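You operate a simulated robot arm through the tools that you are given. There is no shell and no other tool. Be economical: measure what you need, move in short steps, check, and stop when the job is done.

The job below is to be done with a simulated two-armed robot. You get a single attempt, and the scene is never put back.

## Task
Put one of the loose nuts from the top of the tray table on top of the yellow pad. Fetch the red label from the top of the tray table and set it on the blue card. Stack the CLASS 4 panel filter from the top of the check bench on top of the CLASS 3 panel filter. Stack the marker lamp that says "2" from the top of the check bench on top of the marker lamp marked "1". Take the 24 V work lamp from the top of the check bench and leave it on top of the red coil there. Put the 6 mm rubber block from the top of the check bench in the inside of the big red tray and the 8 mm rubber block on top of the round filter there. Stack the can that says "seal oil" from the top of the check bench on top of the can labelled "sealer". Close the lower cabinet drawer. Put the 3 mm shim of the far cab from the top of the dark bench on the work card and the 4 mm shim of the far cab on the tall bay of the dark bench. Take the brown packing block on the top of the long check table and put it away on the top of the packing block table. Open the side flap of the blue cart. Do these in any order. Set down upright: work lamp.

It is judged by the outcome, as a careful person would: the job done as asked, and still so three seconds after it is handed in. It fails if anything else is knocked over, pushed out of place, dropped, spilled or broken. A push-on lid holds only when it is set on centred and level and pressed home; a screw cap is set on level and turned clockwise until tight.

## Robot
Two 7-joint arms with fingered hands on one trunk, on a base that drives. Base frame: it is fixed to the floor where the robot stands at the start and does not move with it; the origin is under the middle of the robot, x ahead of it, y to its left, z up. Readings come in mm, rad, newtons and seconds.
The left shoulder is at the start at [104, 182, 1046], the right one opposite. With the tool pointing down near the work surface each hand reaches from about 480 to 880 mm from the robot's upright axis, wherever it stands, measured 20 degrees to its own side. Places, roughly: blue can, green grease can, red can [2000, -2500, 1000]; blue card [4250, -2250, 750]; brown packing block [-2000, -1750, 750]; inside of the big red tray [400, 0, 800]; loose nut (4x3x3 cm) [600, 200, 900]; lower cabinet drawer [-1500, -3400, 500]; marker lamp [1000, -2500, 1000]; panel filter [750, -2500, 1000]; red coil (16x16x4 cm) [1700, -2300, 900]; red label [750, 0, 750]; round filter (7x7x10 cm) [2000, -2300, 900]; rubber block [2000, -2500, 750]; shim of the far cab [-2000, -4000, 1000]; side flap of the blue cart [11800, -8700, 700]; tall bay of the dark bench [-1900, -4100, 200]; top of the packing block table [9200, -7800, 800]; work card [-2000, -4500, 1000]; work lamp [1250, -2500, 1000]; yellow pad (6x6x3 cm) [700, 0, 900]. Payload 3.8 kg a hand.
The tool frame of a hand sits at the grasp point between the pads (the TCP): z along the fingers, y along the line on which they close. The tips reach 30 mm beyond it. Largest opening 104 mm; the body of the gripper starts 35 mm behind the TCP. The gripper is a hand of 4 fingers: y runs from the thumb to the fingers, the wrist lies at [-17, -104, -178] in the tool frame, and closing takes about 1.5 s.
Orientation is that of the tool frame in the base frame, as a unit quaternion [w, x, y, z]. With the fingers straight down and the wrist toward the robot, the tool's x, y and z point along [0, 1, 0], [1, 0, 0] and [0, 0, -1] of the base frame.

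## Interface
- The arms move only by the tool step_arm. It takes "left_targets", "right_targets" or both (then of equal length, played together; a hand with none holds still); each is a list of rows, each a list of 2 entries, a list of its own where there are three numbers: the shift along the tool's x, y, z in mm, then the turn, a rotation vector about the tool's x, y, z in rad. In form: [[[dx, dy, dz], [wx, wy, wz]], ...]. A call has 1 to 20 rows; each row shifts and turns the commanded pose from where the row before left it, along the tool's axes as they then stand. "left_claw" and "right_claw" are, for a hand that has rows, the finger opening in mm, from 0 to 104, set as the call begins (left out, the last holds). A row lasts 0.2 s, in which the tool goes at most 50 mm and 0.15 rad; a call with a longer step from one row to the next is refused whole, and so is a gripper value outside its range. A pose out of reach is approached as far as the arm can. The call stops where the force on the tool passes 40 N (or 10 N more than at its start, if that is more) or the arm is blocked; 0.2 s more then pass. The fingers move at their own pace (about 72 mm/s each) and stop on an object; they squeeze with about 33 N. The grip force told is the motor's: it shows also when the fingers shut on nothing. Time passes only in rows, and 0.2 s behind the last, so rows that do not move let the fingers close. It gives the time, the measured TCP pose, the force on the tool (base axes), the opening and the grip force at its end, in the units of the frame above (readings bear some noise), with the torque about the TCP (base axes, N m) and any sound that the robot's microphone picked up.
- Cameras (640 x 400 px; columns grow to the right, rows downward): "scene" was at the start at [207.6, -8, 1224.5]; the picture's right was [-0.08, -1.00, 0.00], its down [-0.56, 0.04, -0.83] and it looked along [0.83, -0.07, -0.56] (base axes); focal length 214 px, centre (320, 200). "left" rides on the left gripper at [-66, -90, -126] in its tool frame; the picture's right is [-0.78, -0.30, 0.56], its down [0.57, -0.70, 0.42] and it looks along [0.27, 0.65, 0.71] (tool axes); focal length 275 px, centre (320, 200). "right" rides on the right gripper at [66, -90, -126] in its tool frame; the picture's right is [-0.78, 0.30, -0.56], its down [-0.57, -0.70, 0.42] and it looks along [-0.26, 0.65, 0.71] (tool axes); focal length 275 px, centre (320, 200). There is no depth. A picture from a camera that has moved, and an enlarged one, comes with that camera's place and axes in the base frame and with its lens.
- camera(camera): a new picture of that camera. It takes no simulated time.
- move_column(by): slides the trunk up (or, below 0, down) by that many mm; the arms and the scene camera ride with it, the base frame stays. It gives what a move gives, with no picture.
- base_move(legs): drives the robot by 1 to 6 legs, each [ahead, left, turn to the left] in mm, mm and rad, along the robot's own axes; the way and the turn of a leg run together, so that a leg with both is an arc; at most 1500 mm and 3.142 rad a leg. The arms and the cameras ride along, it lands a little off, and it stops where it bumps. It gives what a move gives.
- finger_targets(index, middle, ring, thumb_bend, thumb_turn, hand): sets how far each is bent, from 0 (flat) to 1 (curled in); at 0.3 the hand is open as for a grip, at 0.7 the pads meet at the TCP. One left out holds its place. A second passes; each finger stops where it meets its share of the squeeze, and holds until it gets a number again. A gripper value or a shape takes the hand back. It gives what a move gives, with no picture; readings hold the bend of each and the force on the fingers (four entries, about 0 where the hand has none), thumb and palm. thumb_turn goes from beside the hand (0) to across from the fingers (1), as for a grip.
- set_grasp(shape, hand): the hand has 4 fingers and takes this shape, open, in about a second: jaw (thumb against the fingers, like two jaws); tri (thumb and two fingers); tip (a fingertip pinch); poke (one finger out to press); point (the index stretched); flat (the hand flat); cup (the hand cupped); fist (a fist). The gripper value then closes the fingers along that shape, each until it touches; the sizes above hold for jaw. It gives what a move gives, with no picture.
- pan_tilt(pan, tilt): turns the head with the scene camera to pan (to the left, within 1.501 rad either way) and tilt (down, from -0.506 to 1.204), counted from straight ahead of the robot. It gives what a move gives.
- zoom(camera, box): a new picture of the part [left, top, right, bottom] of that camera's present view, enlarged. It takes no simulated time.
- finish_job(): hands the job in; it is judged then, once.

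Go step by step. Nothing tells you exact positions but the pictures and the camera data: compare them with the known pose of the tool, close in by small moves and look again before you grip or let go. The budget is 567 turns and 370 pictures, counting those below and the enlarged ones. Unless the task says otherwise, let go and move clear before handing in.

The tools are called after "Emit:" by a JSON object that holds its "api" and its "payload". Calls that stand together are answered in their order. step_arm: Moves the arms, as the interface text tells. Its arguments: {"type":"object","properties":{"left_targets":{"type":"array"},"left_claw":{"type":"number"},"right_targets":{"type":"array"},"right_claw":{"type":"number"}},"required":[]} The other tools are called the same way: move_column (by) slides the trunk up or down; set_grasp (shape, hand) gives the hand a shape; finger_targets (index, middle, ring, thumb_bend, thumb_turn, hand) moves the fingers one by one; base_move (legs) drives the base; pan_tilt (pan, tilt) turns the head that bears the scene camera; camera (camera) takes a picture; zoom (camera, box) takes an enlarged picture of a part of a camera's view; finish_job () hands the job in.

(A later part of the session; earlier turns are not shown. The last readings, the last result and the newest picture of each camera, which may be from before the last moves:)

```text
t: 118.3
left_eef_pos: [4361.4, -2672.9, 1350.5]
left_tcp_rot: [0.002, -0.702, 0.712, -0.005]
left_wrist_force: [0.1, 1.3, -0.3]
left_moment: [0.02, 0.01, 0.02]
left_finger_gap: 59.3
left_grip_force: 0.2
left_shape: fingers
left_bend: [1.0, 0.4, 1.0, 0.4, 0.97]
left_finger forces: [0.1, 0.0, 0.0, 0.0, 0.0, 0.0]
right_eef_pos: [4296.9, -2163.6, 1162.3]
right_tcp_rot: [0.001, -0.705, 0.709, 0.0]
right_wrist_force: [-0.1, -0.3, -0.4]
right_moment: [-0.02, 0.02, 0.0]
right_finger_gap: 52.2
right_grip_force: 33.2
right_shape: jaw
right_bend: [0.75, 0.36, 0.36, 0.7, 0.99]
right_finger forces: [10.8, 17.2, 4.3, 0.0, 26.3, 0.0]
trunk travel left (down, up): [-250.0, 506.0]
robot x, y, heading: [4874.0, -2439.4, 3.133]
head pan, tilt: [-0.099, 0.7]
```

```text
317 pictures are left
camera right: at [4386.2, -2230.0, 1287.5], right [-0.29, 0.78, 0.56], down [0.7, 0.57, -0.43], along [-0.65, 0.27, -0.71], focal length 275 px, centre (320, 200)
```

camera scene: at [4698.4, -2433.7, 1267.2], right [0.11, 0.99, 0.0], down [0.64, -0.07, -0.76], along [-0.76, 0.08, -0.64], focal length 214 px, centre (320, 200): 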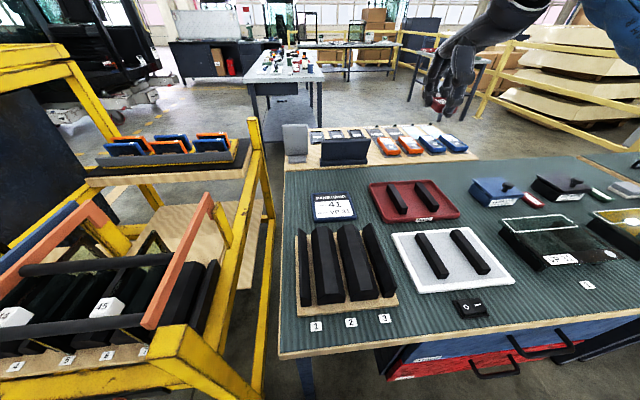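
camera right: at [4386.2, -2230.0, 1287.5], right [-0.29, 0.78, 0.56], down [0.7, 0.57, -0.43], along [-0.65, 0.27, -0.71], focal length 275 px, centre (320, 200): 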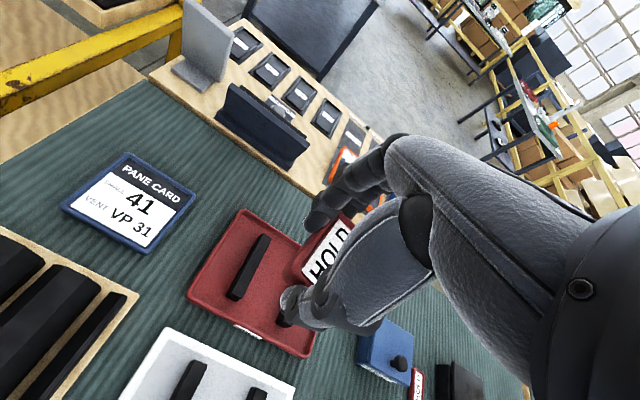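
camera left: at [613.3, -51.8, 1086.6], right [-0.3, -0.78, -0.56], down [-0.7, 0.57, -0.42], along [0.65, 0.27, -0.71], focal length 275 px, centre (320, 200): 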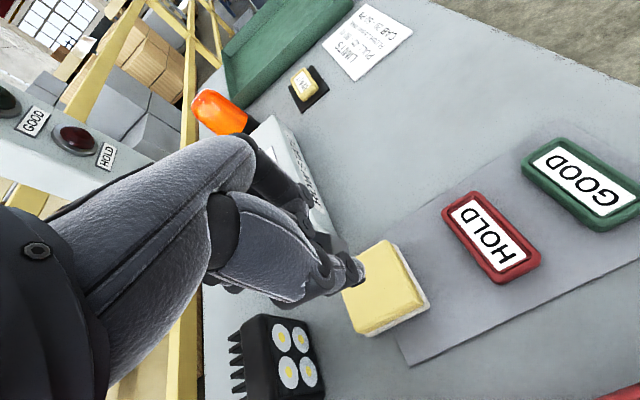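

Both views agree: the card is at (4192, -2339, 810). I'll move the label above it.

Emit:
{"api": "step_arm", "payload": {"right_targets": [[[35, 17, 20], [0, 0, 0]], [[35, 17, 20], [0, 0, 0]], [[35, 17, 20], [0, 0, 0]], [[35, 17, 20], [0, 0, 0]], [[35, 17, 20], [0, 0, 0]], [[0, 0, 40], [0, 0, 0]], [[0, 0, 40], [0, 0, 0]], [[0, 0, 40], [0, 0, 0]], [[0, 0, 0], [0, 0, 0]]]}}

Emit:
{"api": "camera", "payload": {"camera": "right"}}

Emit:
{"api": "zoom", "payload": {"camera": "scene", "box": [260, 130, 420, 260]}}

```text
t: 120.3
left_eef_pos: [4359.8, -2673.3, 1350.9]
left_tcp_rot: [0.002, -0.702, 0.712, -0.004]
left_wrist_force: [-0.4, -0.2, 0.0]
left_moment: [-0.02, 0.0, 0.02]
left_finger_gap: 59.4
left_grip_force: 0.1
left_shape: fingers
left_bend: [1.0, 0.4, 1.0, 0.4, 0.97]
left_finger forces: [0.1, 0.0, 0.0, 0.0, 0.0, 0.0]
right_eef_pos: [4209.4, -2334.4, 939.3]
right_tcp_rot: [-0.001, -0.705, 0.709, 0.0]
right_wrist_force: [0.7, -0.2, -0.2]
right_moment: [0.02, -0.03, 0.01]
right_finger_gap: 52.2
right_grip_force: 32.7
right_shape: jaw
right_bend: [0.75, 0.36, 0.36, 0.71, 0.99]
right_finger forces: [10.8, 17.1, 4.3, 0.0, 26.2, 0.0]
trunk travel left (down, up): [-250.0, 506.0]
robot x, y, heading: [4872.3, -2444.0, 3.134]
head pan, tilt: [-0.099, 0.7]
```

```text
316 pictures are left
camera right: at [4298.6, -2401.0, 1065.0], right [-0.29, 0.78, 0.56], down [0.7, 0.57, -0.42], along [-0.65, 0.27, -0.71], focal length 275 px, centre (320, 200)
```

right: 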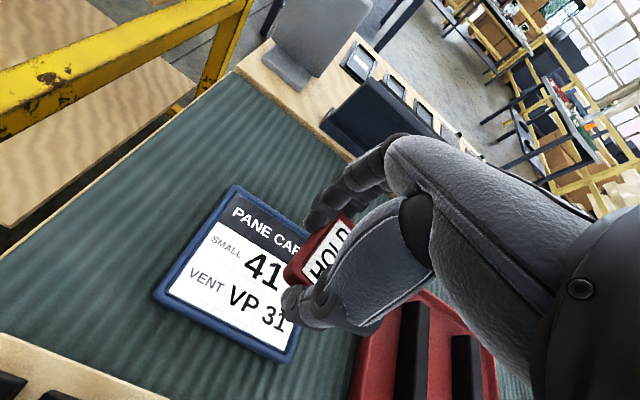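

```text
3.08 times, centred on (340, 195) of scene
camera zoom: at [4698.3, -2434.0, 1267.1], right [0.11, 0.99, 0.0], down [0.64, -0.07, -0.76], along [-0.76, 0.08, -0.64], focal length 660 px, centre (258, 215)
```

zoom: 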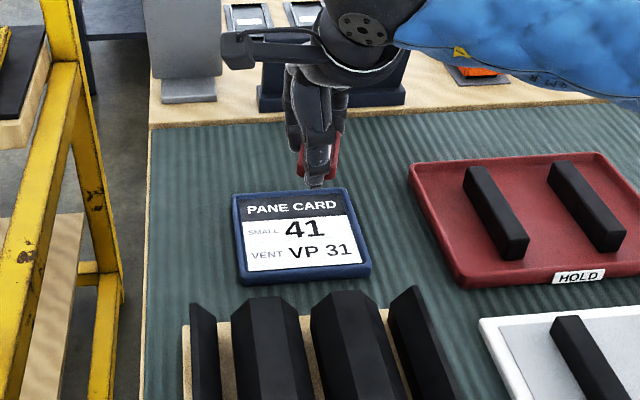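

The label is nearly over the card's centre. I'll shift 8 mm and descend.

Emit:
{"api": "step_arm", "payload": {"right_targets": [[[8, 0, 38], [0, 0, 0]], [[0, 0, 38], [0, 0, 0]], [[0, 0, 4], [0, 0, 0]], [[0, 0, 0], [0, 0, 0]]]}}

Emit:
{"api": "zoom", "payload": {"camera": "scene", "box": [280, 150, 400, 240]}}

```text
t: 121.3
left_eef_pos: [4360.7, -2672.5, 1349.5]
left_tcp_rot: [0.001, -0.702, 0.712, -0.005]
left_wrist_force: [1.1, -0.2, 0.5]
left_moment: [-0.01, -0.01, 0.04]
left_finger_gap: 59.4
left_grip_force: 0.0
left_shape: fingers
left_bend: [1.0, 0.4, 1.0, 0.4, 0.97]
left_finger forces: [0.0, 0.1, 0.0, 0.0, 0.0, 0.0]
right_eef_pos: [4211.7, -2342.2, 860.1]
right_tcp_rot: [-0.001, -0.705, 0.71, 0.0]
right_wrist_force: [0.1, 0.0, -0.8]
right_moment: [-0.04, 0.03, -0.02]
right_finger_gap: 52.5
right_grip_force: 33.1
right_shape: jaw
right_bend: [0.75, 0.36, 0.36, 0.71, 0.99]
right_finger forces: [10.8, 17.1, 4.3, 0.0, 26.1, 0.1]
trunk travel left (down, up): [-250.0, 506.0]
robot x, y, heading: [4876.7, -2441.2, 3.14]
head pan, tilt: [-0.099, 0.7]
```

```text
4.44 times, centred on (340, 195) of scene
camera zoom: at [4698.0, -2433.6, 1267.0], right [0.11, 0.99, 0.0], down [0.64, -0.07, -0.76], along [-0.76, 0.08, -0.64], focal length 953 px, centre (231, 222)
```

zoom: 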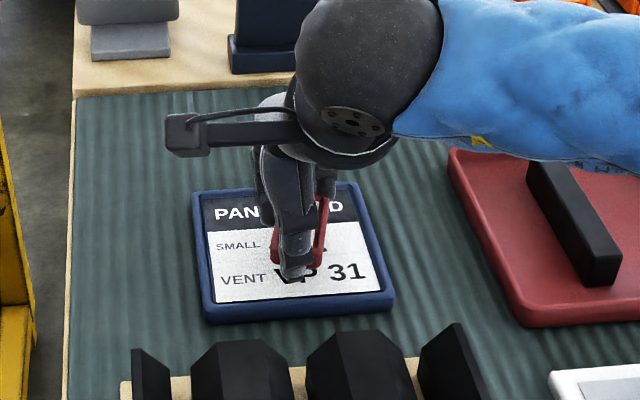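

Nearly down. I'll lower in small increments until it touches.

Emit:
{"api": "step_arm", "payload": {"right_targets": [[[0, 0, 4], [0, 0, 0]], [[0, 0, 3], [0, 0, 0]], [[0, 0, 0], [0, 0, 0]]]}}

```text
t: 122.1
left_eef_pos: [4361.0, -2671.5, 1351.0]
left_tcp_rot: [0.001, -0.703, 0.712, -0.006]
left_wrist_force: [0.7, -0.6, 0.7]
left_moment: [0.02, -0.01, 0.02]
left_finger_gap: 59.6
left_grip_force: 0.1
left_shape: fingers
left_bend: [1.0, 0.4, 1.0, 0.4, 0.97]
left_finger forces: [0.0, 0.0, 0.0, 0.0, 0.0, 0.0]
right_eef_pos: [4212.2, -2345.3, 853.4]
right_tcp_rot: [0.0, -0.705, 0.71, 0.0]
right_wrist_force: [-0.1, -0.4, -0.4]
right_moment: [-0.01, -0.02, 0.0]
right_finger_gap: 52.0
right_grip_force: 32.9
right_shape: jaw
right_bend: [0.75, 0.36, 0.36, 0.71, 0.99]
right_finger forces: [10.7, 17.1, 4.4, 0.1, 26.1, 0.0]
trunk travel left (down, up): [-250.0, 506.0]
robot x, y, heading: [4875.4, -2443.6, 3.136]
head pan, tilt: [-0.099, 0.7]
```

Emit:
{"api": "step_arm", "payload": {"right_targets": [[[0, 0, 3], [0, 0, 0]], [[0, 0, 2], [0, 0, 0]], [[0, 0, 0], [0, 0, 0]]]}}

Emit:
{"api": "zoom", "payload": {"camera": "right", "box": [200, 180, 420, 400]}}

```text
t: 122.9
left_eef_pos: [4360.2, -2672.3, 1350.5]
left_tcp_rot: [0.001, -0.702, 0.712, -0.005]
left_wrist_force: [-0.2, 0.4, -0.3]
left_moment: [0.01, 0.01, 0.01]
left_finger_gap: 59.2
left_grip_force: 0.1
left_shape: fingers
left_bend: [1.0, 0.4, 1.0, 0.4, 0.97]
left_finger forces: [0.1, 0.1, 0.0, 0.1, 0.0, 0.1]
right_eef_pos: [4211.0, -2344.9, 850.2]
right_tcp_rot: [0.0, -0.704, 0.71, -0.001]
right_wrist_force: [0.4, -0.3, -0.1]
right_moment: [0.0, 0.0, 0.02]
right_finger_gap: 51.9
right_grip_force: 32.8
right_shape: jaw
right_bend: [0.75, 0.36, 0.36, 0.71, 0.99]
right_finger forces: [10.8, 17.1, 4.4, 0.0, 26.0, 0.1]
trunk travel left (down, up): [-250.0, 506.0]
robot x, y, heading: [4874.7, -2440.9, 3.134]
head pan, tilt: [-0.099, 0.7]
```

```text
1.82 times, centred on (310, 290) of right
camera zoom: at [4300.2, -2412.0, 974.7], right [-0.29, 0.78, 0.56], down [0.7, 0.57, -0.42], along [-0.65, 0.27, -0.71], focal length 500 px, centre (338, 36)
```

zoom: 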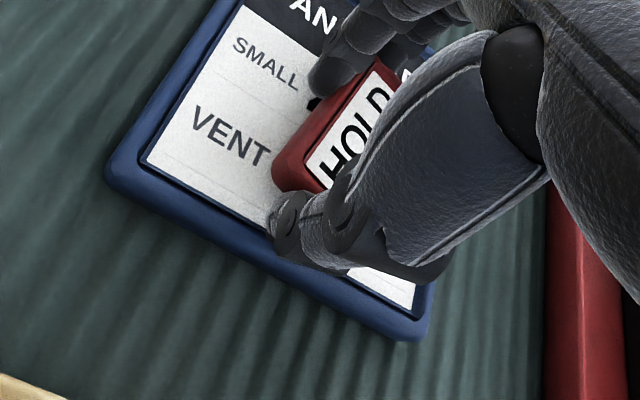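

Close but no contact yet. I'll go down a few more millimetres.

Emit:
{"api": "step_arm", "payload": {"right_targets": [[[0, 0, 2], [0, 0, 0]], [[0, 0, 2], [0, 0, 0]], [[0, 0, 2], [0, 0, 0]], [[0, 0, 0], [0, 0, 0]]]}}

```text
t: 123.9
left_eef_pos: [4361.8, -2672.7, 1352.0]
left_tcp_rot: [0.001, -0.702, 0.712, -0.004]
left_wrist_force: [0.1, 0.2, 0.5]
left_moment: [0.02, 0.0, 0.03]
left_finger_gap: 59.6
left_grip_force: 0.0
left_shape: fingers
left_bend: [1.0, 0.4, 1.0, 0.4, 0.97]
left_finger forces: [0.0, 0.0, 0.1, 0.1, 0.0, 0.0]
right_eef_pos: [4211.0, -2346.0, 846.4]
right_tcp_rot: [-0.002, -0.705, 0.709, 0.001]
right_wrist_force: [0.4, 0.5, 17.8]
right_moment: [0.03, -0.35, -0.02]
right_finger_gap: 52.2
right_grip_force: 33.2
right_shape: jaw
right_bend: [0.75, 0.36, 0.36, 0.71, 0.99]
right_finger forces: [10.2, 19.5, 4.9, 0.0, 41.4, 0.1]
trunk travel left (down, up): [-250.0, 506.0]
robot x, y, heading: [4875.2, -2441.4, 3.134]
head pan, tilt: [-0.099, 0.7]
```

Contact at 18 N. I'll ease 2 mm, open, and rise.

Emit:
{"api": "step_arm", "payload": {"right_targets": [[[0, 0, -1.5], [0, 0, 0]], [[0, 0, 0], [0, 0, 0]], [[0, 0, 0], [0, 0, 0]], [[0, 0, 0], [0, 0, 0]], [[0, 0, 0], [0, 0, 0]], [[0, 0, -20], [0, 0, 0]], [[0, 0, -40], [0, 0, 0]], [[0, 0, -40], [0, 0, 0]], [[0, 0, -40], [0, 0, 0]], [[-20, -20, -30], [0, 0, 0]], [[-40, -20, 0], [0, 0, 0]], [[-40, -20, 0], [0, 0, 0]], [[-40, -20, 0], [0, 0, 0]]], "right_claw": 100}}

Emit:
{"api": "zoom", "payload": {"camera": "scene", "box": [260, 130, 420, 260]}}

```text
t: 126.7
left_eef_pos: [4361.0, -2670.9, 1350.7]
left_tcp_rot: [0.0, -0.702, 0.712, -0.006]
left_wrist_force: [0.5, -0.1, -0.1]
left_moment: [-0.01, 0.02, -0.04]
left_finger_gap: 59.4
left_grip_force: 0.0
left_shape: fingers
left_bend: [1.0, 0.4, 1.0, 0.4, 0.97]
left_finger forces: [0.0, 0.0, 0.0, 0.0, 0.1, 0.0]
right_eef_pos: [4292.5, -2205.2, 1015.6]
right_tcp_rot: [0.0, -0.706, 0.709, -0.001]
right_wrist_force: [-0.2, -0.8, -0.6]
right_moment: [0.0, 0.02, -0.01]
right_finger_gap: 99.6
right_grip_force: 0.0
right_shape: jaw
right_bend: [0.32, 0.31, 0.3, 0.31, 0.97]
right_finger forces: [0.0, 0.0, 0.0, 0.0, 0.0, 0.0]
trunk travel left (down, up): [-250.0, 506.0]
robot x, y, heading: [4873.2, -2442.6, 3.141]
head pan, tilt: [-0.099, 0.7]
```

```text
3.08 times, centred on (340, 195) of scene
camera zoom: at [4698.6, -2432.8, 1267.1], right [0.11, 0.99, 0.0], down [0.64, -0.07, -0.77], along [-0.76, 0.08, -0.64], focal length 660 px, centre (258, 215)
```

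zoom: 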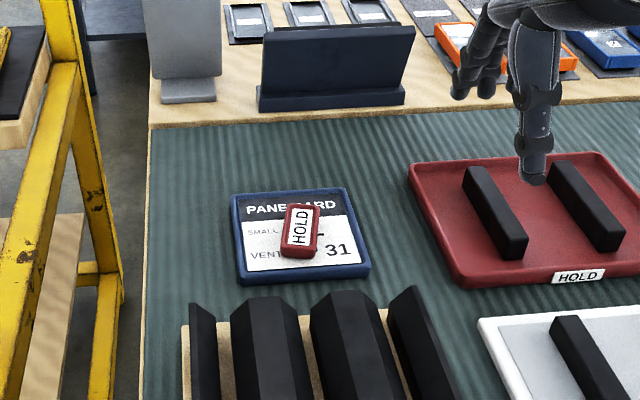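

The label rests squarely on the blue card. Next is the check bench, so I'll raise the arms and retrace the route back.

Emit:
{"api": "move_column", "payload": {"by": 250}}

Emit:
{"api": "base_move", "payload": {"legs": [[-145, 0, 0], [0, 0, 1.57], [1500, 0, 0], [480, 0, 0], [0, 0, -1.57]]}}

```text
t: 129.2
left_eef_pos: [4361.1, -2672.9, 1598.7]
left_tcp_rot: [0.002, -0.702, 0.712, -0.005]
left_wrist_force: [0.1, 0.0, 0.3]
left_moment: [0.02, -0.02, -0.01]
left_finger_gap: 59.3
left_grip_force: 0.1
left_shape: fingers
left_bend: [1.0, 0.4, 1.0, 0.4, 0.97]
left_finger forces: [0.0, 0.0, 0.0, 0.1, 0.0, 0.0]
right_eef_pos: [4291.8, -2206.1, 1265.2]
right_tcp_rot: [0.0, -0.705, 0.71, 0.0]
right_wrist_force: [-0.1, 0.8, -0.1]
right_moment: [-0.03, 0.0, 0.0]
right_finger_gap: 99.7
right_grip_force: 0.0
right_shape: jaw
right_bend: [0.32, 0.31, 0.3, 0.31, 0.97]
right_finger forces: [0.0, 0.0, 0.1, 0.0, 0.0, 0.1]
trunk travel left (down, up): [-500.0, 256.0]
robot x, y, heading: [4874.6, -2443.3, 3.139]
head pan, tilt: [-0.099, 0.7]
```

```text
t: 147.6
left_eef_pos: [4496.9, -4611.3, 1598.9]
left_tcp_rot: [0.001, -0.698, 0.716, -0.005]
left_wrist_force: [-0.1, 0.3, -0.7]
left_moment: [-0.01, -0.02, -0.01]
left_finger_gap: 59.4
left_grip_force: 0.0
left_shape: fingers
left_bend: [1.0, 0.4, 1.0, 0.4, 0.97]
left_finger forces: [0.0, 0.1, 0.1, 0.1, 0.0, 0.0]
right_eef_pos: [4432.1, -4143.4, 1265.0]
right_tcp_rot: [0.0, -0.701, 0.713, 0.001]
right_wrist_force: [0.1, -0.1, -0.7]
right_moment: [0.01, 0.02, 0.0]
right_finger_gap: 99.6
right_grip_force: 0.1
right_shape: jaw
right_bend: [0.32, 0.31, 0.3, 0.31, 0.97]
right_finger forces: [0.1, 0.0, 0.0, 0.0, 0.0, 0.1]
trunk travel left (down, up): [-500.0, 256.0]
robot x, y, heading: [5013.9, -4383.4, 3.124]
head pan, tilt: [-0.099, 0.7]
```

Emit:
{"api": "base_move", "payload": {"legs": [[0, 70, 0.018], [1500, 0, 0], [480, 0, 0], [0, 0, -1.57], [1400, 0, 0], [1360, 0, 0]]}}

Emit:
{"api": "base_move", "payload": {"legs": [[0, 0, 1.57], [800, 0, 0], [0, 0, 1.57]]}}

Emit:
{"api": "pan_tilt", "payload": {"pan": 0, "tilt": 0.7}}

Emit:
{"api": "camera", "payload": {"camera": "scene"}}

```text
t: 174.9
left_eef_pos: [2819.2, -1142.1, 1598.8]
left_tcp_rot: [-0.002, 0.01, 1.0, -0.004]
left_wrist_force: [0.5, 0.1, 0.2]
left_moment: [0.0, -0.01, 0.01]
left_finger_gap: 59.2
left_grip_force: 0.0
left_shape: fingers
left_bend: [1.0, 0.4, 1.0, 0.4, 0.97]
left_finger forces: [0.0, 0.1, 0.0, 0.0, 0.0, 0.0]
right_eef_pos: [3286.3, -1076.8, 1265.3]
right_tcp_rot: [-0.001, 0.007, 1.0, -0.001]
right_wrist_force: [0.6, -0.5, -0.8]
right_moment: [0.0, -0.04, -0.01]
right_finger_gap: 99.7
right_grip_force: 0.1
right_shape: jaw
right_bend: [0.32, 0.31, 0.3, 0.31, 0.97]
right_finger forces: [0.0, 0.1, 0.0, 0.1, 0.1, 0.1]
trunk travel left (down, up): [-500.0, 256.0]
robot x, y, heading: [3047.1, -1655.0, 1.557]
head pan, tilt: [-0.099, 0.7]
```

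```text
t: 186.9
left_eef_pos: [2502.0, -2168.5, 1599.2]
left_tcp_rot: [-0.005, 1.0, 0.014, 0.003]
left_wrist_force: [0.0, -0.2, -0.9]
left_moment: [0.04, 0.0, 0.03]
left_finger_gap: 59.2
left_grip_force: 0.1
left_shape: fingers
left_bend: [1.0, 0.4, 1.0, 0.4, 0.97]
left_finger forces: [0.0, 0.1, 0.0, 0.0, 0.0, 0.0]
right_eef_pos: [2038.0, -2258.6, 1266.1]
right_tcp_rot: [0.0, 1.0, 0.018, 0.0]
right_wrist_force: [0.9, 0.1, -0.1]
right_moment: [0.01, 0.01, -0.02]
right_finger_gap: 99.9
right_grip_force: 0.1
right_shape: jaw
right_bend: [0.32, 0.31, 0.3, 0.31, 0.97]
right_finger forces: [0.1, 0.0, 0.1, 0.1, 0.1, 0.0]
trunk travel left (down, up): [-500.0, 256.0]
robot x, y, heading: [2246.8, -1662.5, -1.53]
head pan, tilt: [-0.099, 0.7]
```

```text
t: 187.5
left_eef_pos: [2502.3, -2169.2, 1599.9]
left_tcp_rot: [-0.005, 1.0, 0.014, 0.003]
left_wrist_force: [0.1, 0.1, -0.2]
left_moment: [0.0, 0.0, 0.03]
left_finger_gap: 59.4
left_grip_force: 0.1
left_shape: fingers
left_bend: [1.0, 0.4, 1.0, 0.4, 0.97]
left_finger forces: [0.0, 0.0, 0.0, 0.0, 0.0, 0.1]
right_eef_pos: [2038.2, -2258.3, 1266.2]
right_tcp_rot: [0.0, 1.0, 0.019, 0.0]
right_wrist_force: [-0.1, 0.6, -0.1]
right_moment: [0.02, -0.03, -0.02]
right_finger_gap: 99.5
right_grip_force: 0.2
right_shape: jaw
right_bend: [0.32, 0.31, 0.3, 0.31, 0.97]
right_finger forces: [0.1, 0.0, 0.0, 0.1, 0.1, 0.1]
trunk travel left (down, up): [-500.0, 256.0]
robot x, y, heading: [2249.7, -1664.5, -1.533]
head pan, tilt: [0.0, 0.7]
```

```text
311 pictures are left
camera scene: at [2254.6, -1772.3, 1520.0], right [-1.0, -0.04, 0.0], down [-0.02, 0.64, -0.76], along [0.03, -0.76, -0.64], focal length 214 px, centre (320, 200)
```

scene: 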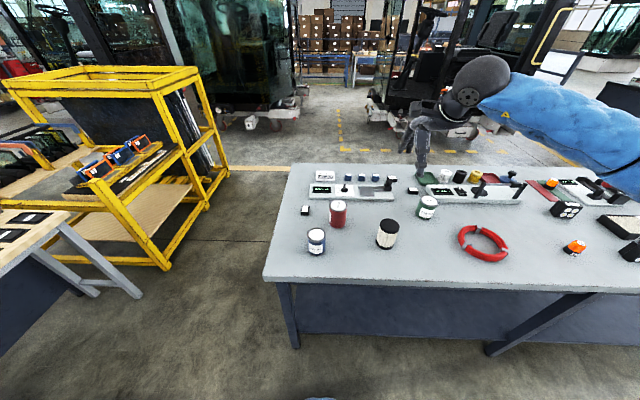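

I can see the bench's left part: cans, round filter, red coil and lamps. I'll zoom for details.

Emit:
{"api": "zoom", "payload": {"camera": "scene", "box": [280, 160, 480, 280]}}

Emit:
{"api": "zoom", "payload": {"camera": "scene", "box": [440, 160, 640, 280]}}

```text
3.20 times, centred on (380, 220) of scene
camera zoom: at [2254.6, -1772.3, 1520.0], right [-1.0, -0.04, 0.0], down [-0.02, 0.64, -0.76], along [0.03, -0.76, -0.64], focal length 686 px, centre (128, 136)
```

zoom: 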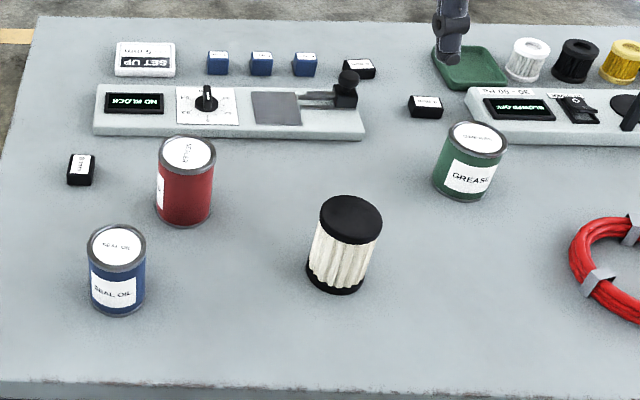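

```text
3.20 times, centred on (540, 220) of scene
camera zoom: at [2254.6, -1772.3, 1520.0], right [-1.0, -0.04, 0.0], down [-0.02, 0.64, -0.76], along [0.03, -0.76, -0.64], focal length 686 px, centre (-384, 136)
```

zoom: 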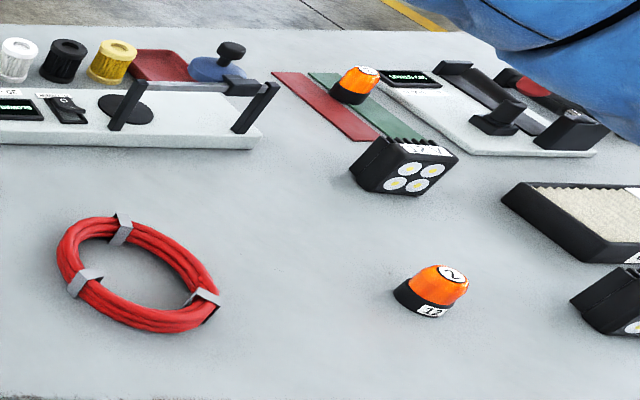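

Emit:
{"api": "zoom", "payload": {"camera": "scene", "box": [295, 200, 325, 220]}}

Emit:
{"api": "zoom", "payload": {"camera": "scene", "box": [380, 170, 425, 200]}}

Emit:
{"api": "zoom", "payload": {"camera": "scene", "box": [315, 195, 350, 220]}}

```text
16.00 times, centred on (310, 210) of scene
camera zoom: at [2254.6, -1772.3, 1520.0], right [-1.0, -0.04, 0.0], down [-0.02, 0.64, -0.76], along [0.03, -0.76, -0.64], focal length 3432 px, centre (480, 40)
```

zoom: 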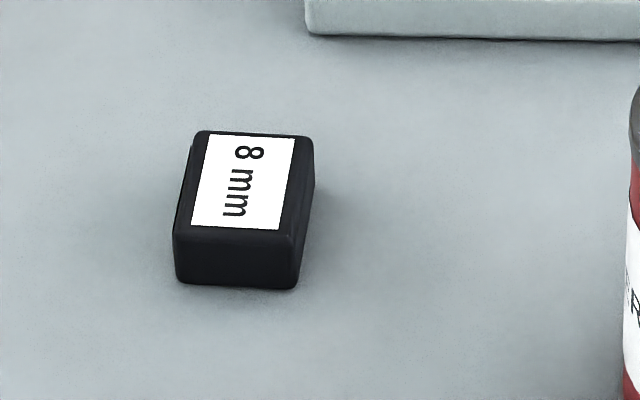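

```text
13.33 times, centred on (402, 185) of scene
camera zoom: at [2254.6, -1772.3, 1520.0], right [-1.0, -0.04, 0.0], down [-0.02, 0.64, -0.76], along [0.03, -0.76, -0.64], focal length 2860 px, centre (-780, 400)
```

zoom: 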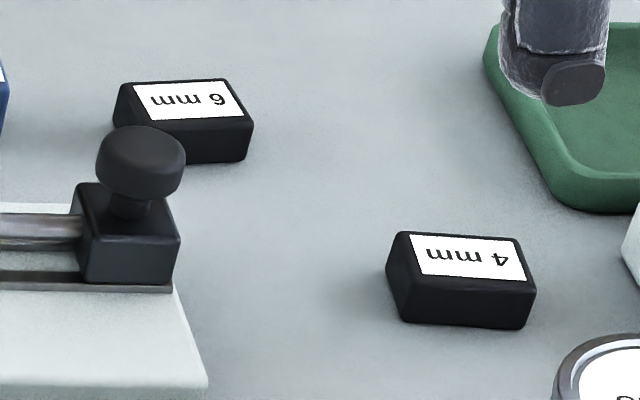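

```text
16.00 times, centred on (332, 208) of scene
camera zoom: at [2254.6, -1772.3, 1520.0], right [-1.0, -0.04, 0.0], down [-0.02, 0.64, -0.76], along [0.03, -0.76, -0.64], focal length 3432 px, centre (120, 80)
```

zoom: 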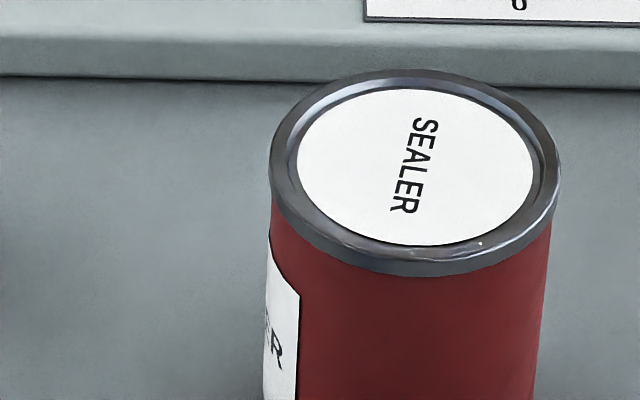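

8 mm block is at (2350, -2483), 6 mm at (1899, -2748), and the red can is "SEALER". I'll position the robot at about (2100, -1720), with the right hand raised first, then lower the trunk.

Emit:
{"api": "step_arm", "payload": {"right_targets": [[[-20, -10, -40], [0, 0, 0]], [[-20, -10, -40], [0, 0, 0]], [[-20, -10, -40], [0, 0, 0]], [[0, -10, -40], [0, 0, 0]]], "left_targets": [[[0, 0, 40], [0, 0, 0]], [[0, 0, 40], [0, 0, 0]], [[0, 0, 40], [0, 0, 0]], [[0, 0, 40], [0, 0, 0]]]}}

Emit:
{"api": "base_move", "payload": {"legs": [[55, -148, -0.037]]}}

Emit:
{"api": "move_column", "payload": {"by": -250}}

Emit:
{"api": "set_grasp", "payload": {"hand": "left", "shape": "jaw"}}

Emit:
{"api": "camera", "payload": {"camera": "scene"}}

Emit:
{"api": "camera", "payload": {"camera": "left"}}

```text
t: 188.5
left_eef_pos: [2506.7, -2166.2, 1443.0]
left_tcp_rot: [-0.003, 1.0, 0.015, 0.002]
left_wrist_force: [0.7, -0.5, -0.4]
left_moment: [0.01, 0.01, -0.04]
left_finger_gap: 59.3
left_grip_force: 0.0
left_shape: fingers
left_bend: [1.0, 0.4, 1.0, 0.4, 0.97]
left_finger forces: [0.1, 0.0, 0.0, 0.0, 0.0, 0.0]
right_eef_pos: [1981.2, -2220.7, 1423.9]
right_tcp_rot: [-0.001, 1.0, 0.02, -0.001]
right_wrist_force: [-0.2, -0.1, 0.3]
right_moment: [-0.01, 0.0, 0.03]
right_finger_gap: 99.7
right_grip_force: 0.0
right_shape: jaw
right_bend: [0.32, 0.31, 0.3, 0.31, 0.97]
right_finger forces: [0.0, 0.1, 0.1, 0.0, 0.0, 0.0]
trunk travel left (down, up): [-500.0, 256.0]
robot x, y, heading: [2250.4, -1667.8, -1.532]
head pan, tilt: [0.0, 0.7]
```

```text
t: 189.9
left_eef_pos: [2339.8, -2234.2, 1442.2]
left_tcp_rot: [-0.004, 1.0, -0.004, 0.003]
left_wrist_force: [-0.2, 0.1, 0.6]
left_moment: [0.01, -0.03, 0.03]
left_finger_gap: 59.3
left_grip_force: 0.1
left_shape: fingers
left_bend: [1.0, 0.4, 1.0, 0.4, 0.97]
left_finger forces: [0.1, 0.0, 0.0, 0.0, 0.0, 0.0]
right_eef_pos: [1812.7, -2267.6, 1424.3]
right_tcp_rot: [0.0, 1.0, 0.001, -0.001]
right_wrist_force: [-0.2, 0.1, 0.4]
right_moment: [0.0, -0.04, 0.0]
right_finger_gap: 99.7
right_grip_force: 0.1
right_shape: jaw
right_bend: [0.32, 0.31, 0.3, 0.31, 0.97]
right_finger forces: [0.1, 0.0, 0.0, 0.0, 0.1, 0.0]
trunk travel left (down, up): [-500.0, 256.0]
robot x, y, heading: [2101.6, -1719.4, -1.572]
head pan, tilt: [0.0, 0.7]
```

```text
t: 192.5
left_eef_pos: [2340.3, -2232.9, 1191.6]
left_tcp_rot: [-0.003, 1.0, -0.004, 0.003]
left_wrist_force: [-0.1, 0.5, -0.3]
left_moment: [-0.03, -0.01, -0.01]
left_finger_gap: 59.5
left_grip_force: 0.0
left_shape: fingers
left_bend: [1.0, 0.4, 1.0, 0.4, 0.97]
left_finger forces: [0.0, 0.0, 0.0, 0.1, 0.0, 0.0]
right_eef_pos: [1813.9, -2267.8, 1175.0]
right_tcp_rot: [0.001, 1.0, -0.001, 0.0]
right_wrist_force: [0.0, 0.4, 0.7]
right_moment: [-0.03, 0.01, -0.01]
right_finger_gap: 99.6
right_grip_force: 0.1
right_shape: jaw
right_bend: [0.32, 0.31, 0.3, 0.31, 0.97]
right_finger forces: [0.0, 0.1, 0.0, 0.1, 0.0, 0.0]
trunk travel left (down, up): [-250.0, 506.0]
robot x, y, heading: [2106.3, -1725.9, -1.569]
head pan, tilt: [0.0, 0.7]
```

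```text
t: 193.4
left_eef_pos: [2339.9, -2234.2, 1192.6]
left_tcp_rot: [-0.004, 1.0, -0.004, 0.002]
left_wrist_force: [-0.5, -0.7, -0.3]
left_moment: [0.0, 0.02, 0.02]
left_finger_gap: 103.9
left_grip_force: 0.0
left_shape: jaw
left_bend: [0.3, 0.3, 0.3, 0.3, 0.97]
left_finger forces: [0.1, 0.1, 0.1, 0.1, 0.1, 0.0]
right_eef_pos: [1814.4, -2266.8, 1172.7]
right_tcp_rot: [0.0, 1.0, 0.001, 0.0]
right_wrist_force: [0.4, 0.5, 0.0]
right_moment: [0.0, 0.01, 0.05]
right_finger_gap: 99.8
right_grip_force: 0.1
right_shape: jaw
right_bend: [0.32, 0.31, 0.3, 0.31, 0.97]
right_finger forces: [0.1, 0.0, 0.0, 0.0, 0.0, 0.0]
trunk travel left (down, up): [-250.0, 506.0]
robot x, y, heading: [2101.6, -1720.9, -1.574]
head pan, tilt: [0.0, 0.7]
```

```text
305 pictures are left
camera scene: at [2106.1, -1902.3, 1267.0], right [-1.0, 0.0, 0.0], down [0.0, 0.64, -0.76], along [0.0, -0.76, -0.64], focal length 214 px, centre (320, 200)
```

scene: 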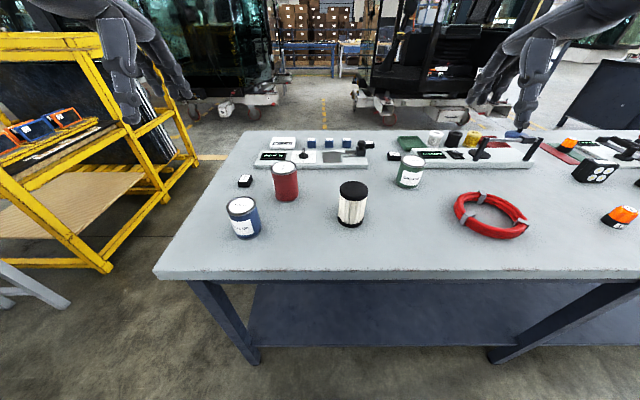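

```text
304 pictures are left
camera left: at [2274.7, -2144.5, 1317.5], right [-0.77, 0.31, -0.56], down [0.58, 0.7, -0.42], along [0.26, -0.65, -0.72], focal length 275 px, centre (320, 200)
```

left: 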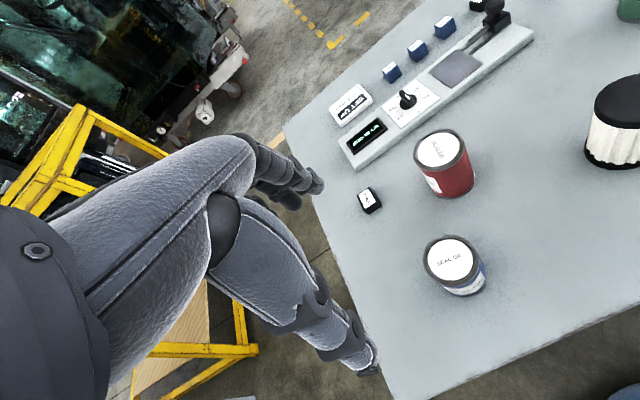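

Triangulation gives seal oil can top at (2282, -2265, 952), sealer at (2202, -2414, 952), and 8 mm block at (2344, -2468). I'll move the left hand above the seal oil can.

Emit:
{"api": "step_arm", "payload": {"left_targets": [[[-15, 8, 35], [0, 0, 0]], [[-15, 8, 35], [0, 0, 0]], [[-15, 8, 35], [0, 0, 0]], [[-13, 7, 35], [0, 0, 0]], [[0, 0, 35], [0, 0, 0]], [[0, 0, 0], [0, 0, 0]]], "left_claw": 104}}

Emit:
{"api": "camera", "payload": {"camera": "left"}}

Emit:
{"api": "zoom", "payload": {"camera": "scene", "box": [200, 140, 320, 260]}}

```text
t: 194.8
left_eef_pos: [2279.5, -2263.4, 1016.3]
left_tcp_rot: [-0.005, 1.0, -0.005, 0.003]
left_wrist_force: [-1.3, -0.3, 0.0]
left_moment: [0.0, 0.0, 0.02]
left_finger_gap: 104.1
left_grip_force: 0.1
left_shape: jaw
left_bend: [0.3, 0.3, 0.3, 0.3, 0.97]
left_finger forces: [0.0, 0.1, 0.0, 0.1, 0.1, 0.0]
right_eef_pos: [1813.6, -2267.7, 1174.5]
right_tcp_rot: [0.0, 1.0, 0.0, 0.0]
right_wrist_force: [0.3, 0.5, 0.5]
right_moment: [0.01, -0.02, -0.02]
right_finger_gap: 99.5
right_grip_force: 0.0
right_shape: jaw
right_bend: [0.32, 0.31, 0.3, 0.31, 0.97]
right_finger forces: [0.0, 0.0, 0.0, 0.0, 0.0, 0.0]
trunk travel left (down, up): [-250.0, 506.0]
robot x, y, heading: [2103.4, -1720.4, -1.568]
head pan, tilt: [0.0, 0.7]
```

```text
303 pictures are left
camera left: at [2214.2, -2173.7, 1142.0], right [-0.77, 0.31, -0.56], down [0.58, 0.7, -0.42], along [0.26, -0.65, -0.72], focal length 275 px, centre (320, 200)
```

left: 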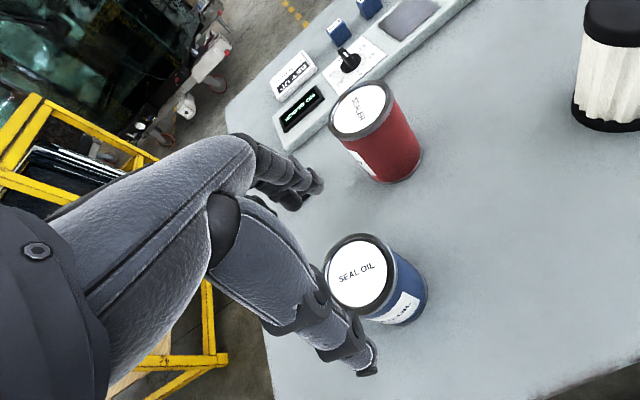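

```text
3.33 times, centred on (260, 200) of scene
camera zoom: at [2105.9, -1902.1, 1267.1], right [-1.0, 0.0, 0.0], down [0.0, 0.64, -0.76], along [0.0, -0.76, -0.64], focal length 715 px, centre (520, 200)
```

zoom: 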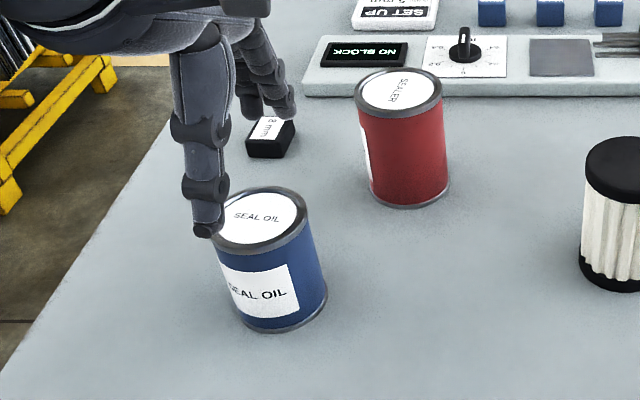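

The hand is centred over the can. I'll descend to z 936 and close.

Emit:
{"api": "step_arm", "payload": {"left_targets": [[[1, 0, 40], [0, 0, 0]], [[0, 0, 38], [0, 0, 0]], [[0, 0, 0], [0, 0, 0]]]}}

Emit:
{"api": "step_arm", "payload": {"left_targets": [[[0, 0, 0], [0, 0, 0]], [[0, 0, 0], [0, 0, 0]], [[0, 0, 0], [0, 0, 0]], [[0, 0, 0], [0, 0, 0]], [[0, 0, 0], [0, 0, 0]], [[0, 0, 0], [0, 0, 0]], [[0, 0, 0], [0, 0, 0]]], "left_claw": 50}}

Emit:
{"api": "zoom", "payload": {"camera": "scene", "box": [200, 140, 320, 260]}}

```text
t: 195.6
left_eef_pos: [2281.5, -2260.7, 938.0]
left_tcp_rot: [-0.004, 1.0, -0.004, 0.002]
left_wrist_force: [0.7, -0.5, 0.5]
left_moment: [0.0, 0.01, 0.01]
left_finger_gap: 103.6
left_grip_force: 0.0
left_shape: jaw
left_bend: [0.3, 0.3, 0.3, 0.3, 0.97]
left_finger forces: [0.0, 0.1, 0.0, 0.0, 0.1, 0.0]
right_eef_pos: [1814.6, -2267.0, 1173.4]
right_tcp_rot: [0.0, 1.0, 0.0, -0.001]
right_wrist_force: [0.5, 0.0, 0.5]
right_moment: [-0.01, -0.02, -0.02]
right_finger_gap: 99.5
right_grip_force: 0.0
right_shape: jaw
right_bend: [0.32, 0.31, 0.3, 0.31, 0.97]
right_finger forces: [0.0, 0.0, 0.0, 0.1, 0.1, 0.0]
trunk travel left (down, up): [-250.0, 506.0]
robot x, y, heading: [2104.9, -1723.7, -1.571]
head pan, tilt: [0.0, 0.7]
```

```text
t: 197.2
left_eef_pos: [2281.3, -2260.7, 937.3]
left_tcp_rot: [-0.005, 1.0, -0.004, 0.003]
left_wrist_force: [0.3, 0.3, 0.0]
left_moment: [-0.01, -0.01, 0.02]
left_finger_gap: 57.5
left_grip_force: 33.0
left_shape: jaw
left_bend: [0.73, 0.41, 0.44, 0.67, 1.0]
left_finger forces: [17.3, 11.1, 0.0, 0.0, 28.8, 0.0]
right_eef_pos: [1814.4, -2268.2, 1174.2]
right_tcp_rot: [0.0, 1.0, 0.0, 0.0]
right_wrist_force: [-0.3, 0.0, 0.3]
right_moment: [-0.04, 0.0, -0.04]
right_finger_gap: 99.8
right_grip_force: 0.0
right_shape: jaw
right_bend: [0.32, 0.31, 0.3, 0.31, 0.97]
right_finger forces: [0.1, 0.1, 0.0, 0.0, 0.1, 0.1]
trunk travel left (down, up): [-250.0, 506.0]
robot x, y, heading: [2106.5, -1721.4, -1.569]
head pan, tilt: [0.0, 0.7]
```

```text
3.33 times, centred on (260, 200) of scene
camera zoom: at [2106.1, -1902.4, 1267.0], right [-1.0, 0.0, 0.0], down [0.0, 0.64, -0.76], along [0.0, -0.76, -0.64], focal length 715 px, centre (520, 200)
```

zoom: 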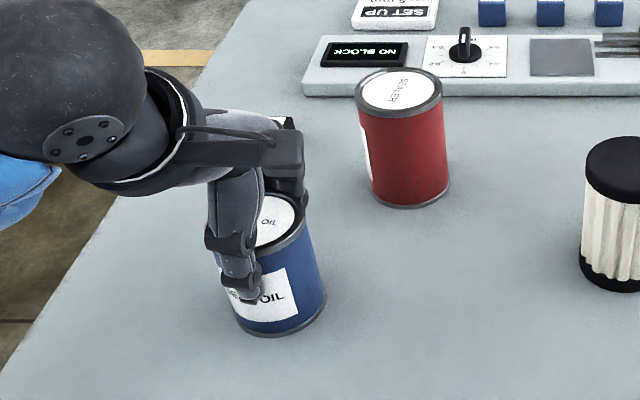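

The grip holds, though slightly off-centre. I'll lift a little and check the tilt.

Emit:
{"api": "step_arm", "payload": {"left_targets": [[[0, 0, -15], [0, 0, 0]], [[0, 0, -30], [0, 0, 0]], [[0, 0, 0], [0, 0, 0]]]}}

Emit:
{"api": "zoom", "payload": {"camera": "scene", "box": [200, 140, 320, 260]}}

Emit:
{"api": "camera", "payload": {"camera": "left"}}

```text
t: 198.0
left_eef_pos: [2283.1, -2262.0, 984.4]
left_tcp_rot: [-0.005, 1.0, -0.004, 0.002]
left_wrist_force: [0.6, 0.2, -3.7]
left_moment: [0.02, 0.01, -0.01]
left_finger_gap: 57.5
left_grip_force: 33.3
left_shape: jaw
left_bend: [0.73, 0.41, 0.44, 0.67, 1.0]
left_finger forces: [17.5, 11.2, 0.0, 0.0, 28.7, 0.0]
right_eef_pos: [1814.8, -2268.1, 1172.8]
right_tcp_rot: [0.0, 1.0, 0.0, 0.0]
right_wrist_force: [-0.6, -0.3, -0.9]
right_moment: [0.03, -0.02, 0.02]
right_finger_gap: 99.5
right_grip_force: 0.1
right_shape: jaw
right_bend: [0.32, 0.31, 0.3, 0.31, 0.97]
right_finger forces: [0.0, 0.1, 0.1, 0.1, 0.1, 0.0]
trunk travel left (down, up): [-250.0, 506.0]
robot x, y, heading: [2105.2, -1724.8, -1.577]
head pan, tilt: [0.0, 0.7]
```

```text
3.33 times, centred on (260, 200) of scene
camera zoom: at [2106.3, -1902.6, 1266.9], right [-1.0, 0.0, 0.0], down [0.0, 0.64, -0.76], along [0.0, -0.76, -0.64], focal length 715 px, centre (520, 200)
```

zoom: 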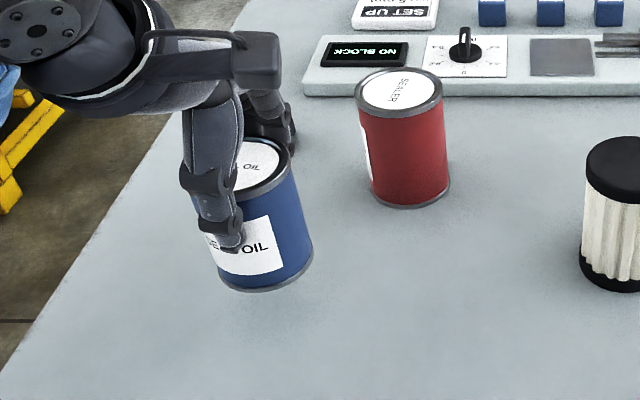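

```text
299 pictures are left
camera left: at [2216.9, -2172.7, 1109.5], right [-0.77, 0.31, -0.56], down [0.58, 0.7, -0.42], along [0.26, -0.64, -0.72], focal length 275 px, centre (320, 200)
```

left: 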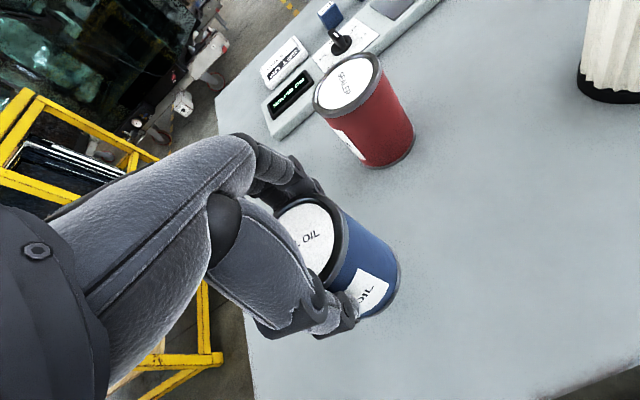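

The can is held upright at about 380 g. I'll raise it and move over the sealer can.

Emit:
{"api": "step_arm", "payload": {"left_targets": [[[0, 0, -40], [0, 0, 0]], [[0, 0, -45], [0, 0, 0]], [[-15, 32, 0], [0, 0, 0]], [[-15, 32, 0], [0, 0, 0]], [[-15, 32, 0], [0, 0, 0]], [[-15, 33, 0], [0, 0, 0]], [[-14, 33, 0], [0, 0, 0]], [[0, 0, 0], [0, 0, 0]], [[0, 0, 0], [0, 0, 0]]]}}

Emit:
{"api": "zoom", "payload": {"camera": "scene", "box": [210, 80, 370, 220]}}

Emit:
{"api": "camera", "payload": {"camera": "left"}}

```text
t: 200.0
left_eef_pos: [2207.6, -2426.3, 1066.0]
left_tcp_rot: [-0.005, 1.0, -0.005, 0.003]
left_wrist_force: [-0.9, 0.3, -3.9]
left_moment: [0.02, -0.01, -0.01]
left_finger_gap: 57.4
left_grip_force: 32.3
left_shape: jaw
left_bend: [0.73, 0.41, 0.44, 0.67, 1.0]
left_finger forces: [17.6, 11.4, 0.0, 0.0, 29.0, 0.0]
right_eef_pos: [1813.9, -2268.3, 1173.1]
right_tcp_rot: [0.0, 1.0, 0.0, 0.0]
right_wrist_force: [0.6, 0.6, -0.1]
right_moment: [0.01, 0.04, -0.03]
right_finger_gap: 99.7
right_grip_force: 0.1
right_shape: jaw
right_bend: [0.32, 0.31, 0.3, 0.31, 0.97]
right_finger forces: [0.0, 0.0, 0.0, 0.1, 0.1, 0.0]
trunk travel left (down, up): [-250.0, 506.0]
robot x, y, heading: [2109.9, -1723.2, -1.573]
head pan, tilt: [0.0, 0.7]
```

```text
2.86 times, centred on (290, 150) of scene
camera zoom: at [2105.8, -1902.8, 1266.9], right [-1.0, 0.0, 0.0], down [0.0, 0.64, -0.76], along [0.0, -0.76, -0.64], focal length 613 px, centre (406, 343)
```

zoom: 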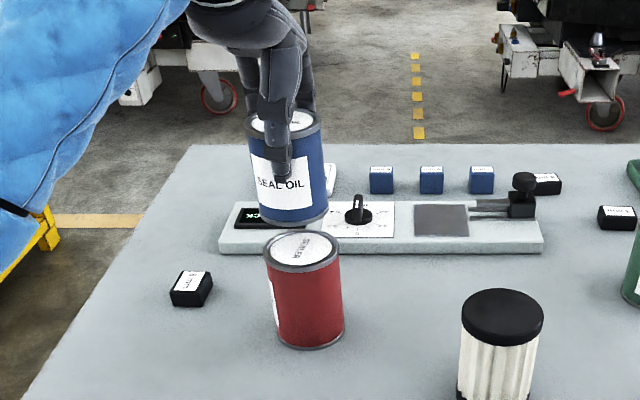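

```text
297 pictures are left
camera left: at [2141.6, -2336.2, 1191.4], right [-0.77, 0.31, -0.56], down [0.58, 0.7, -0.42], along [0.26, -0.65, -0.72], focal length 275 px, centre (320, 200)
```

left: 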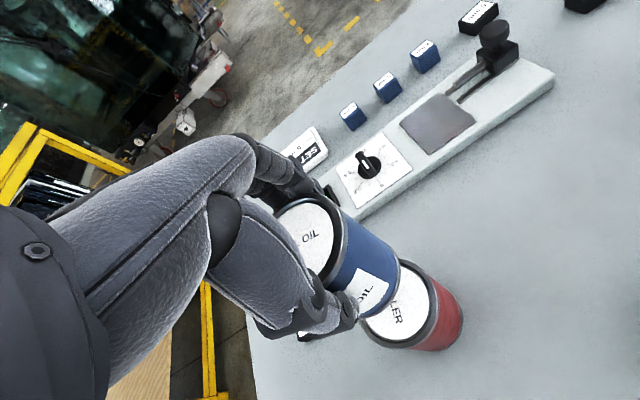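

I'll check the can's alignment over the sealer with a closer zoom.

Emit:
{"api": "zoom", "payload": {"camera": "scene", "box": [260, 95, 310, 175]}}

Emit:
{"api": "zoom", "payload": {"camera": "left", "box": [260, 180, 480, 360]}}

```text
5.00 times, centred on (285, 135) of scene
camera zoom: at [2105.8, -1902.8, 1266.9], right [-1.0, 0.0, 0.0], down [0.0, 0.64, -0.76], along [0.0, -0.76, -0.64], focal length 1072 px, centre (495, 525)
```

zoom: 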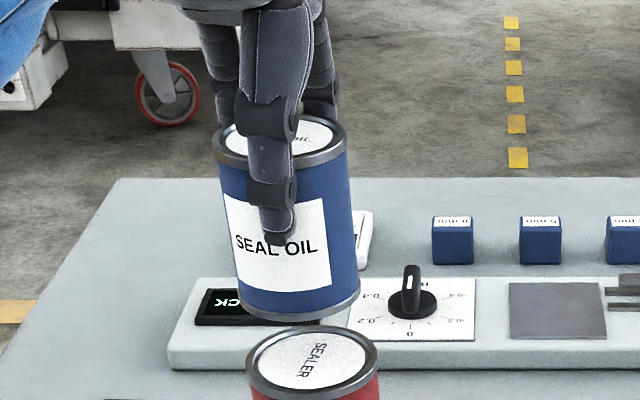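

```text
2.22 times, centred on (370, 270) of left
camera zoom: at [2141.6, -2336.2, 1191.4], right [-0.77, 0.31, -0.56], down [0.58, 0.7, -0.42], along [0.26, -0.65, -0.72], focal length 612 px, centre (209, 44)
```

zoom: 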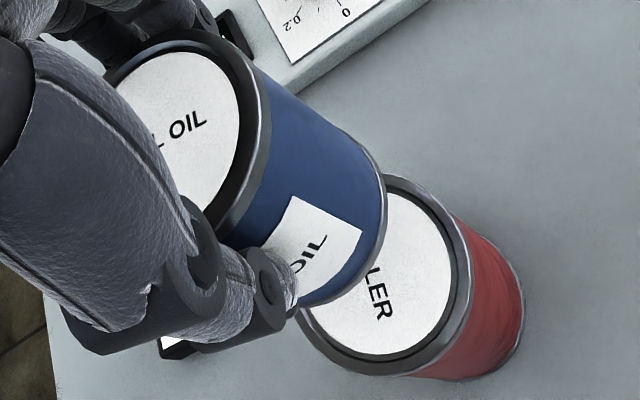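

The bench top is about z 868 and the cans about 84 mm tall. The seal oil can is aligned over the sealer within a few mm, so I'll lower it gently.

Emit:
{"api": "step_arm", "payload": {"left_targets": [[[-3, 1, 20], [0, 0, 0]], [[0, 0, 16], [0, 0, 0]], [[0, 0, 0], [0, 0, 0]]]}}

Emit:
{"api": "zoom", "payload": {"camera": "scene", "box": [250, 95, 330, 215]}}

Emit:
{"api": "zoom", "payload": {"camera": "left", "box": [260, 180, 480, 360]}}

```text
t: 200.8
left_eef_pos: [2202.8, -2425.0, 1037.2]
left_tcp_rot: [0.0, 1.0, -0.005, 0.002]
left_wrist_force: [0.4, -4.5, 18.6]
left_moment: [-0.16, -0.06, -0.02]
left_finger_gap: 58.1
left_grip_force: 33.2
left_shape: jaw
left_bend: [0.73, 0.4, 0.44, 0.68, 1.0]
left_finger forces: [20.7, 13.1, 0.0, 0.0, 29.7, 0.0]
right_eef_pos: [1814.4, -2266.4, 1175.5]
right_tcp_rot: [0.001, 1.0, 0.0, 0.001]
right_wrist_force: [-0.7, 0.7, -0.4]
right_moment: [0.02, 0.02, 0.02]
right_finger_gap: 99.8
right_grip_force: 0.1
right_shape: jaw
right_bend: [0.32, 0.31, 0.3, 0.31, 0.97]
right_finger forces: [0.0, 0.1, 0.0, 0.0, 0.0, 0.1]
trunk travel left (down, up): [-250.0, 506.0]
robot x, y, heading: [2103.9, -1721.8, -1.574]
head pan, tilt: [0.0, 0.7]
```

```text
3.33 times, centred on (290, 155) of scene
camera zoom: at [2105.8, -1900.7, 1267.6], right [-1.0, 0.0, 0.0], down [0.0, 0.64, -0.77], along [0.0, -0.77, -0.64], focal length 715 px, centre (420, 350)
```

zoom: 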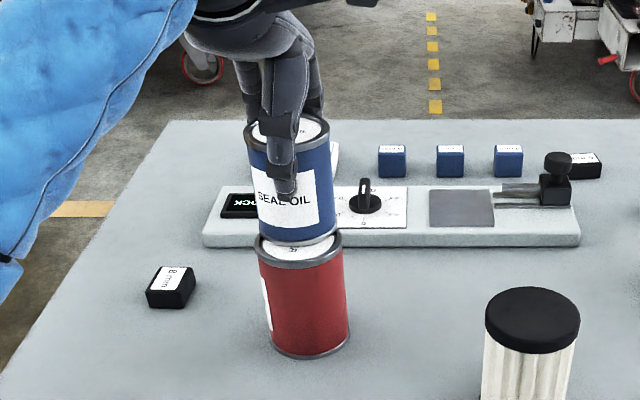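

```text
2.22 times, centred on (370, 270) of left
camera zoom: at [2138.3, -2334.4, 1160.6], right [-0.77, 0.3, -0.56], down [0.58, 0.69, -0.42], along [0.26, -0.65, -0.71], focal length 612 px, centre (209, 44)
```

zoom: 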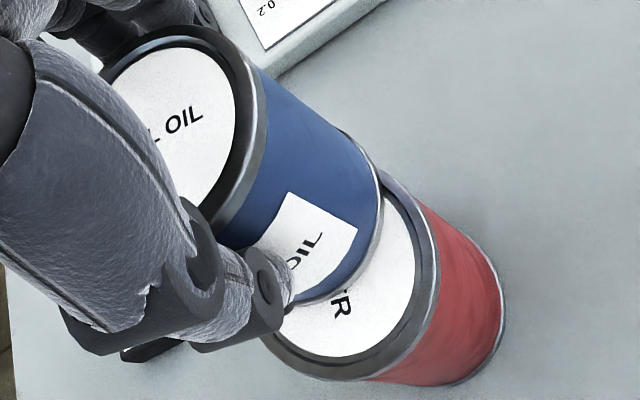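

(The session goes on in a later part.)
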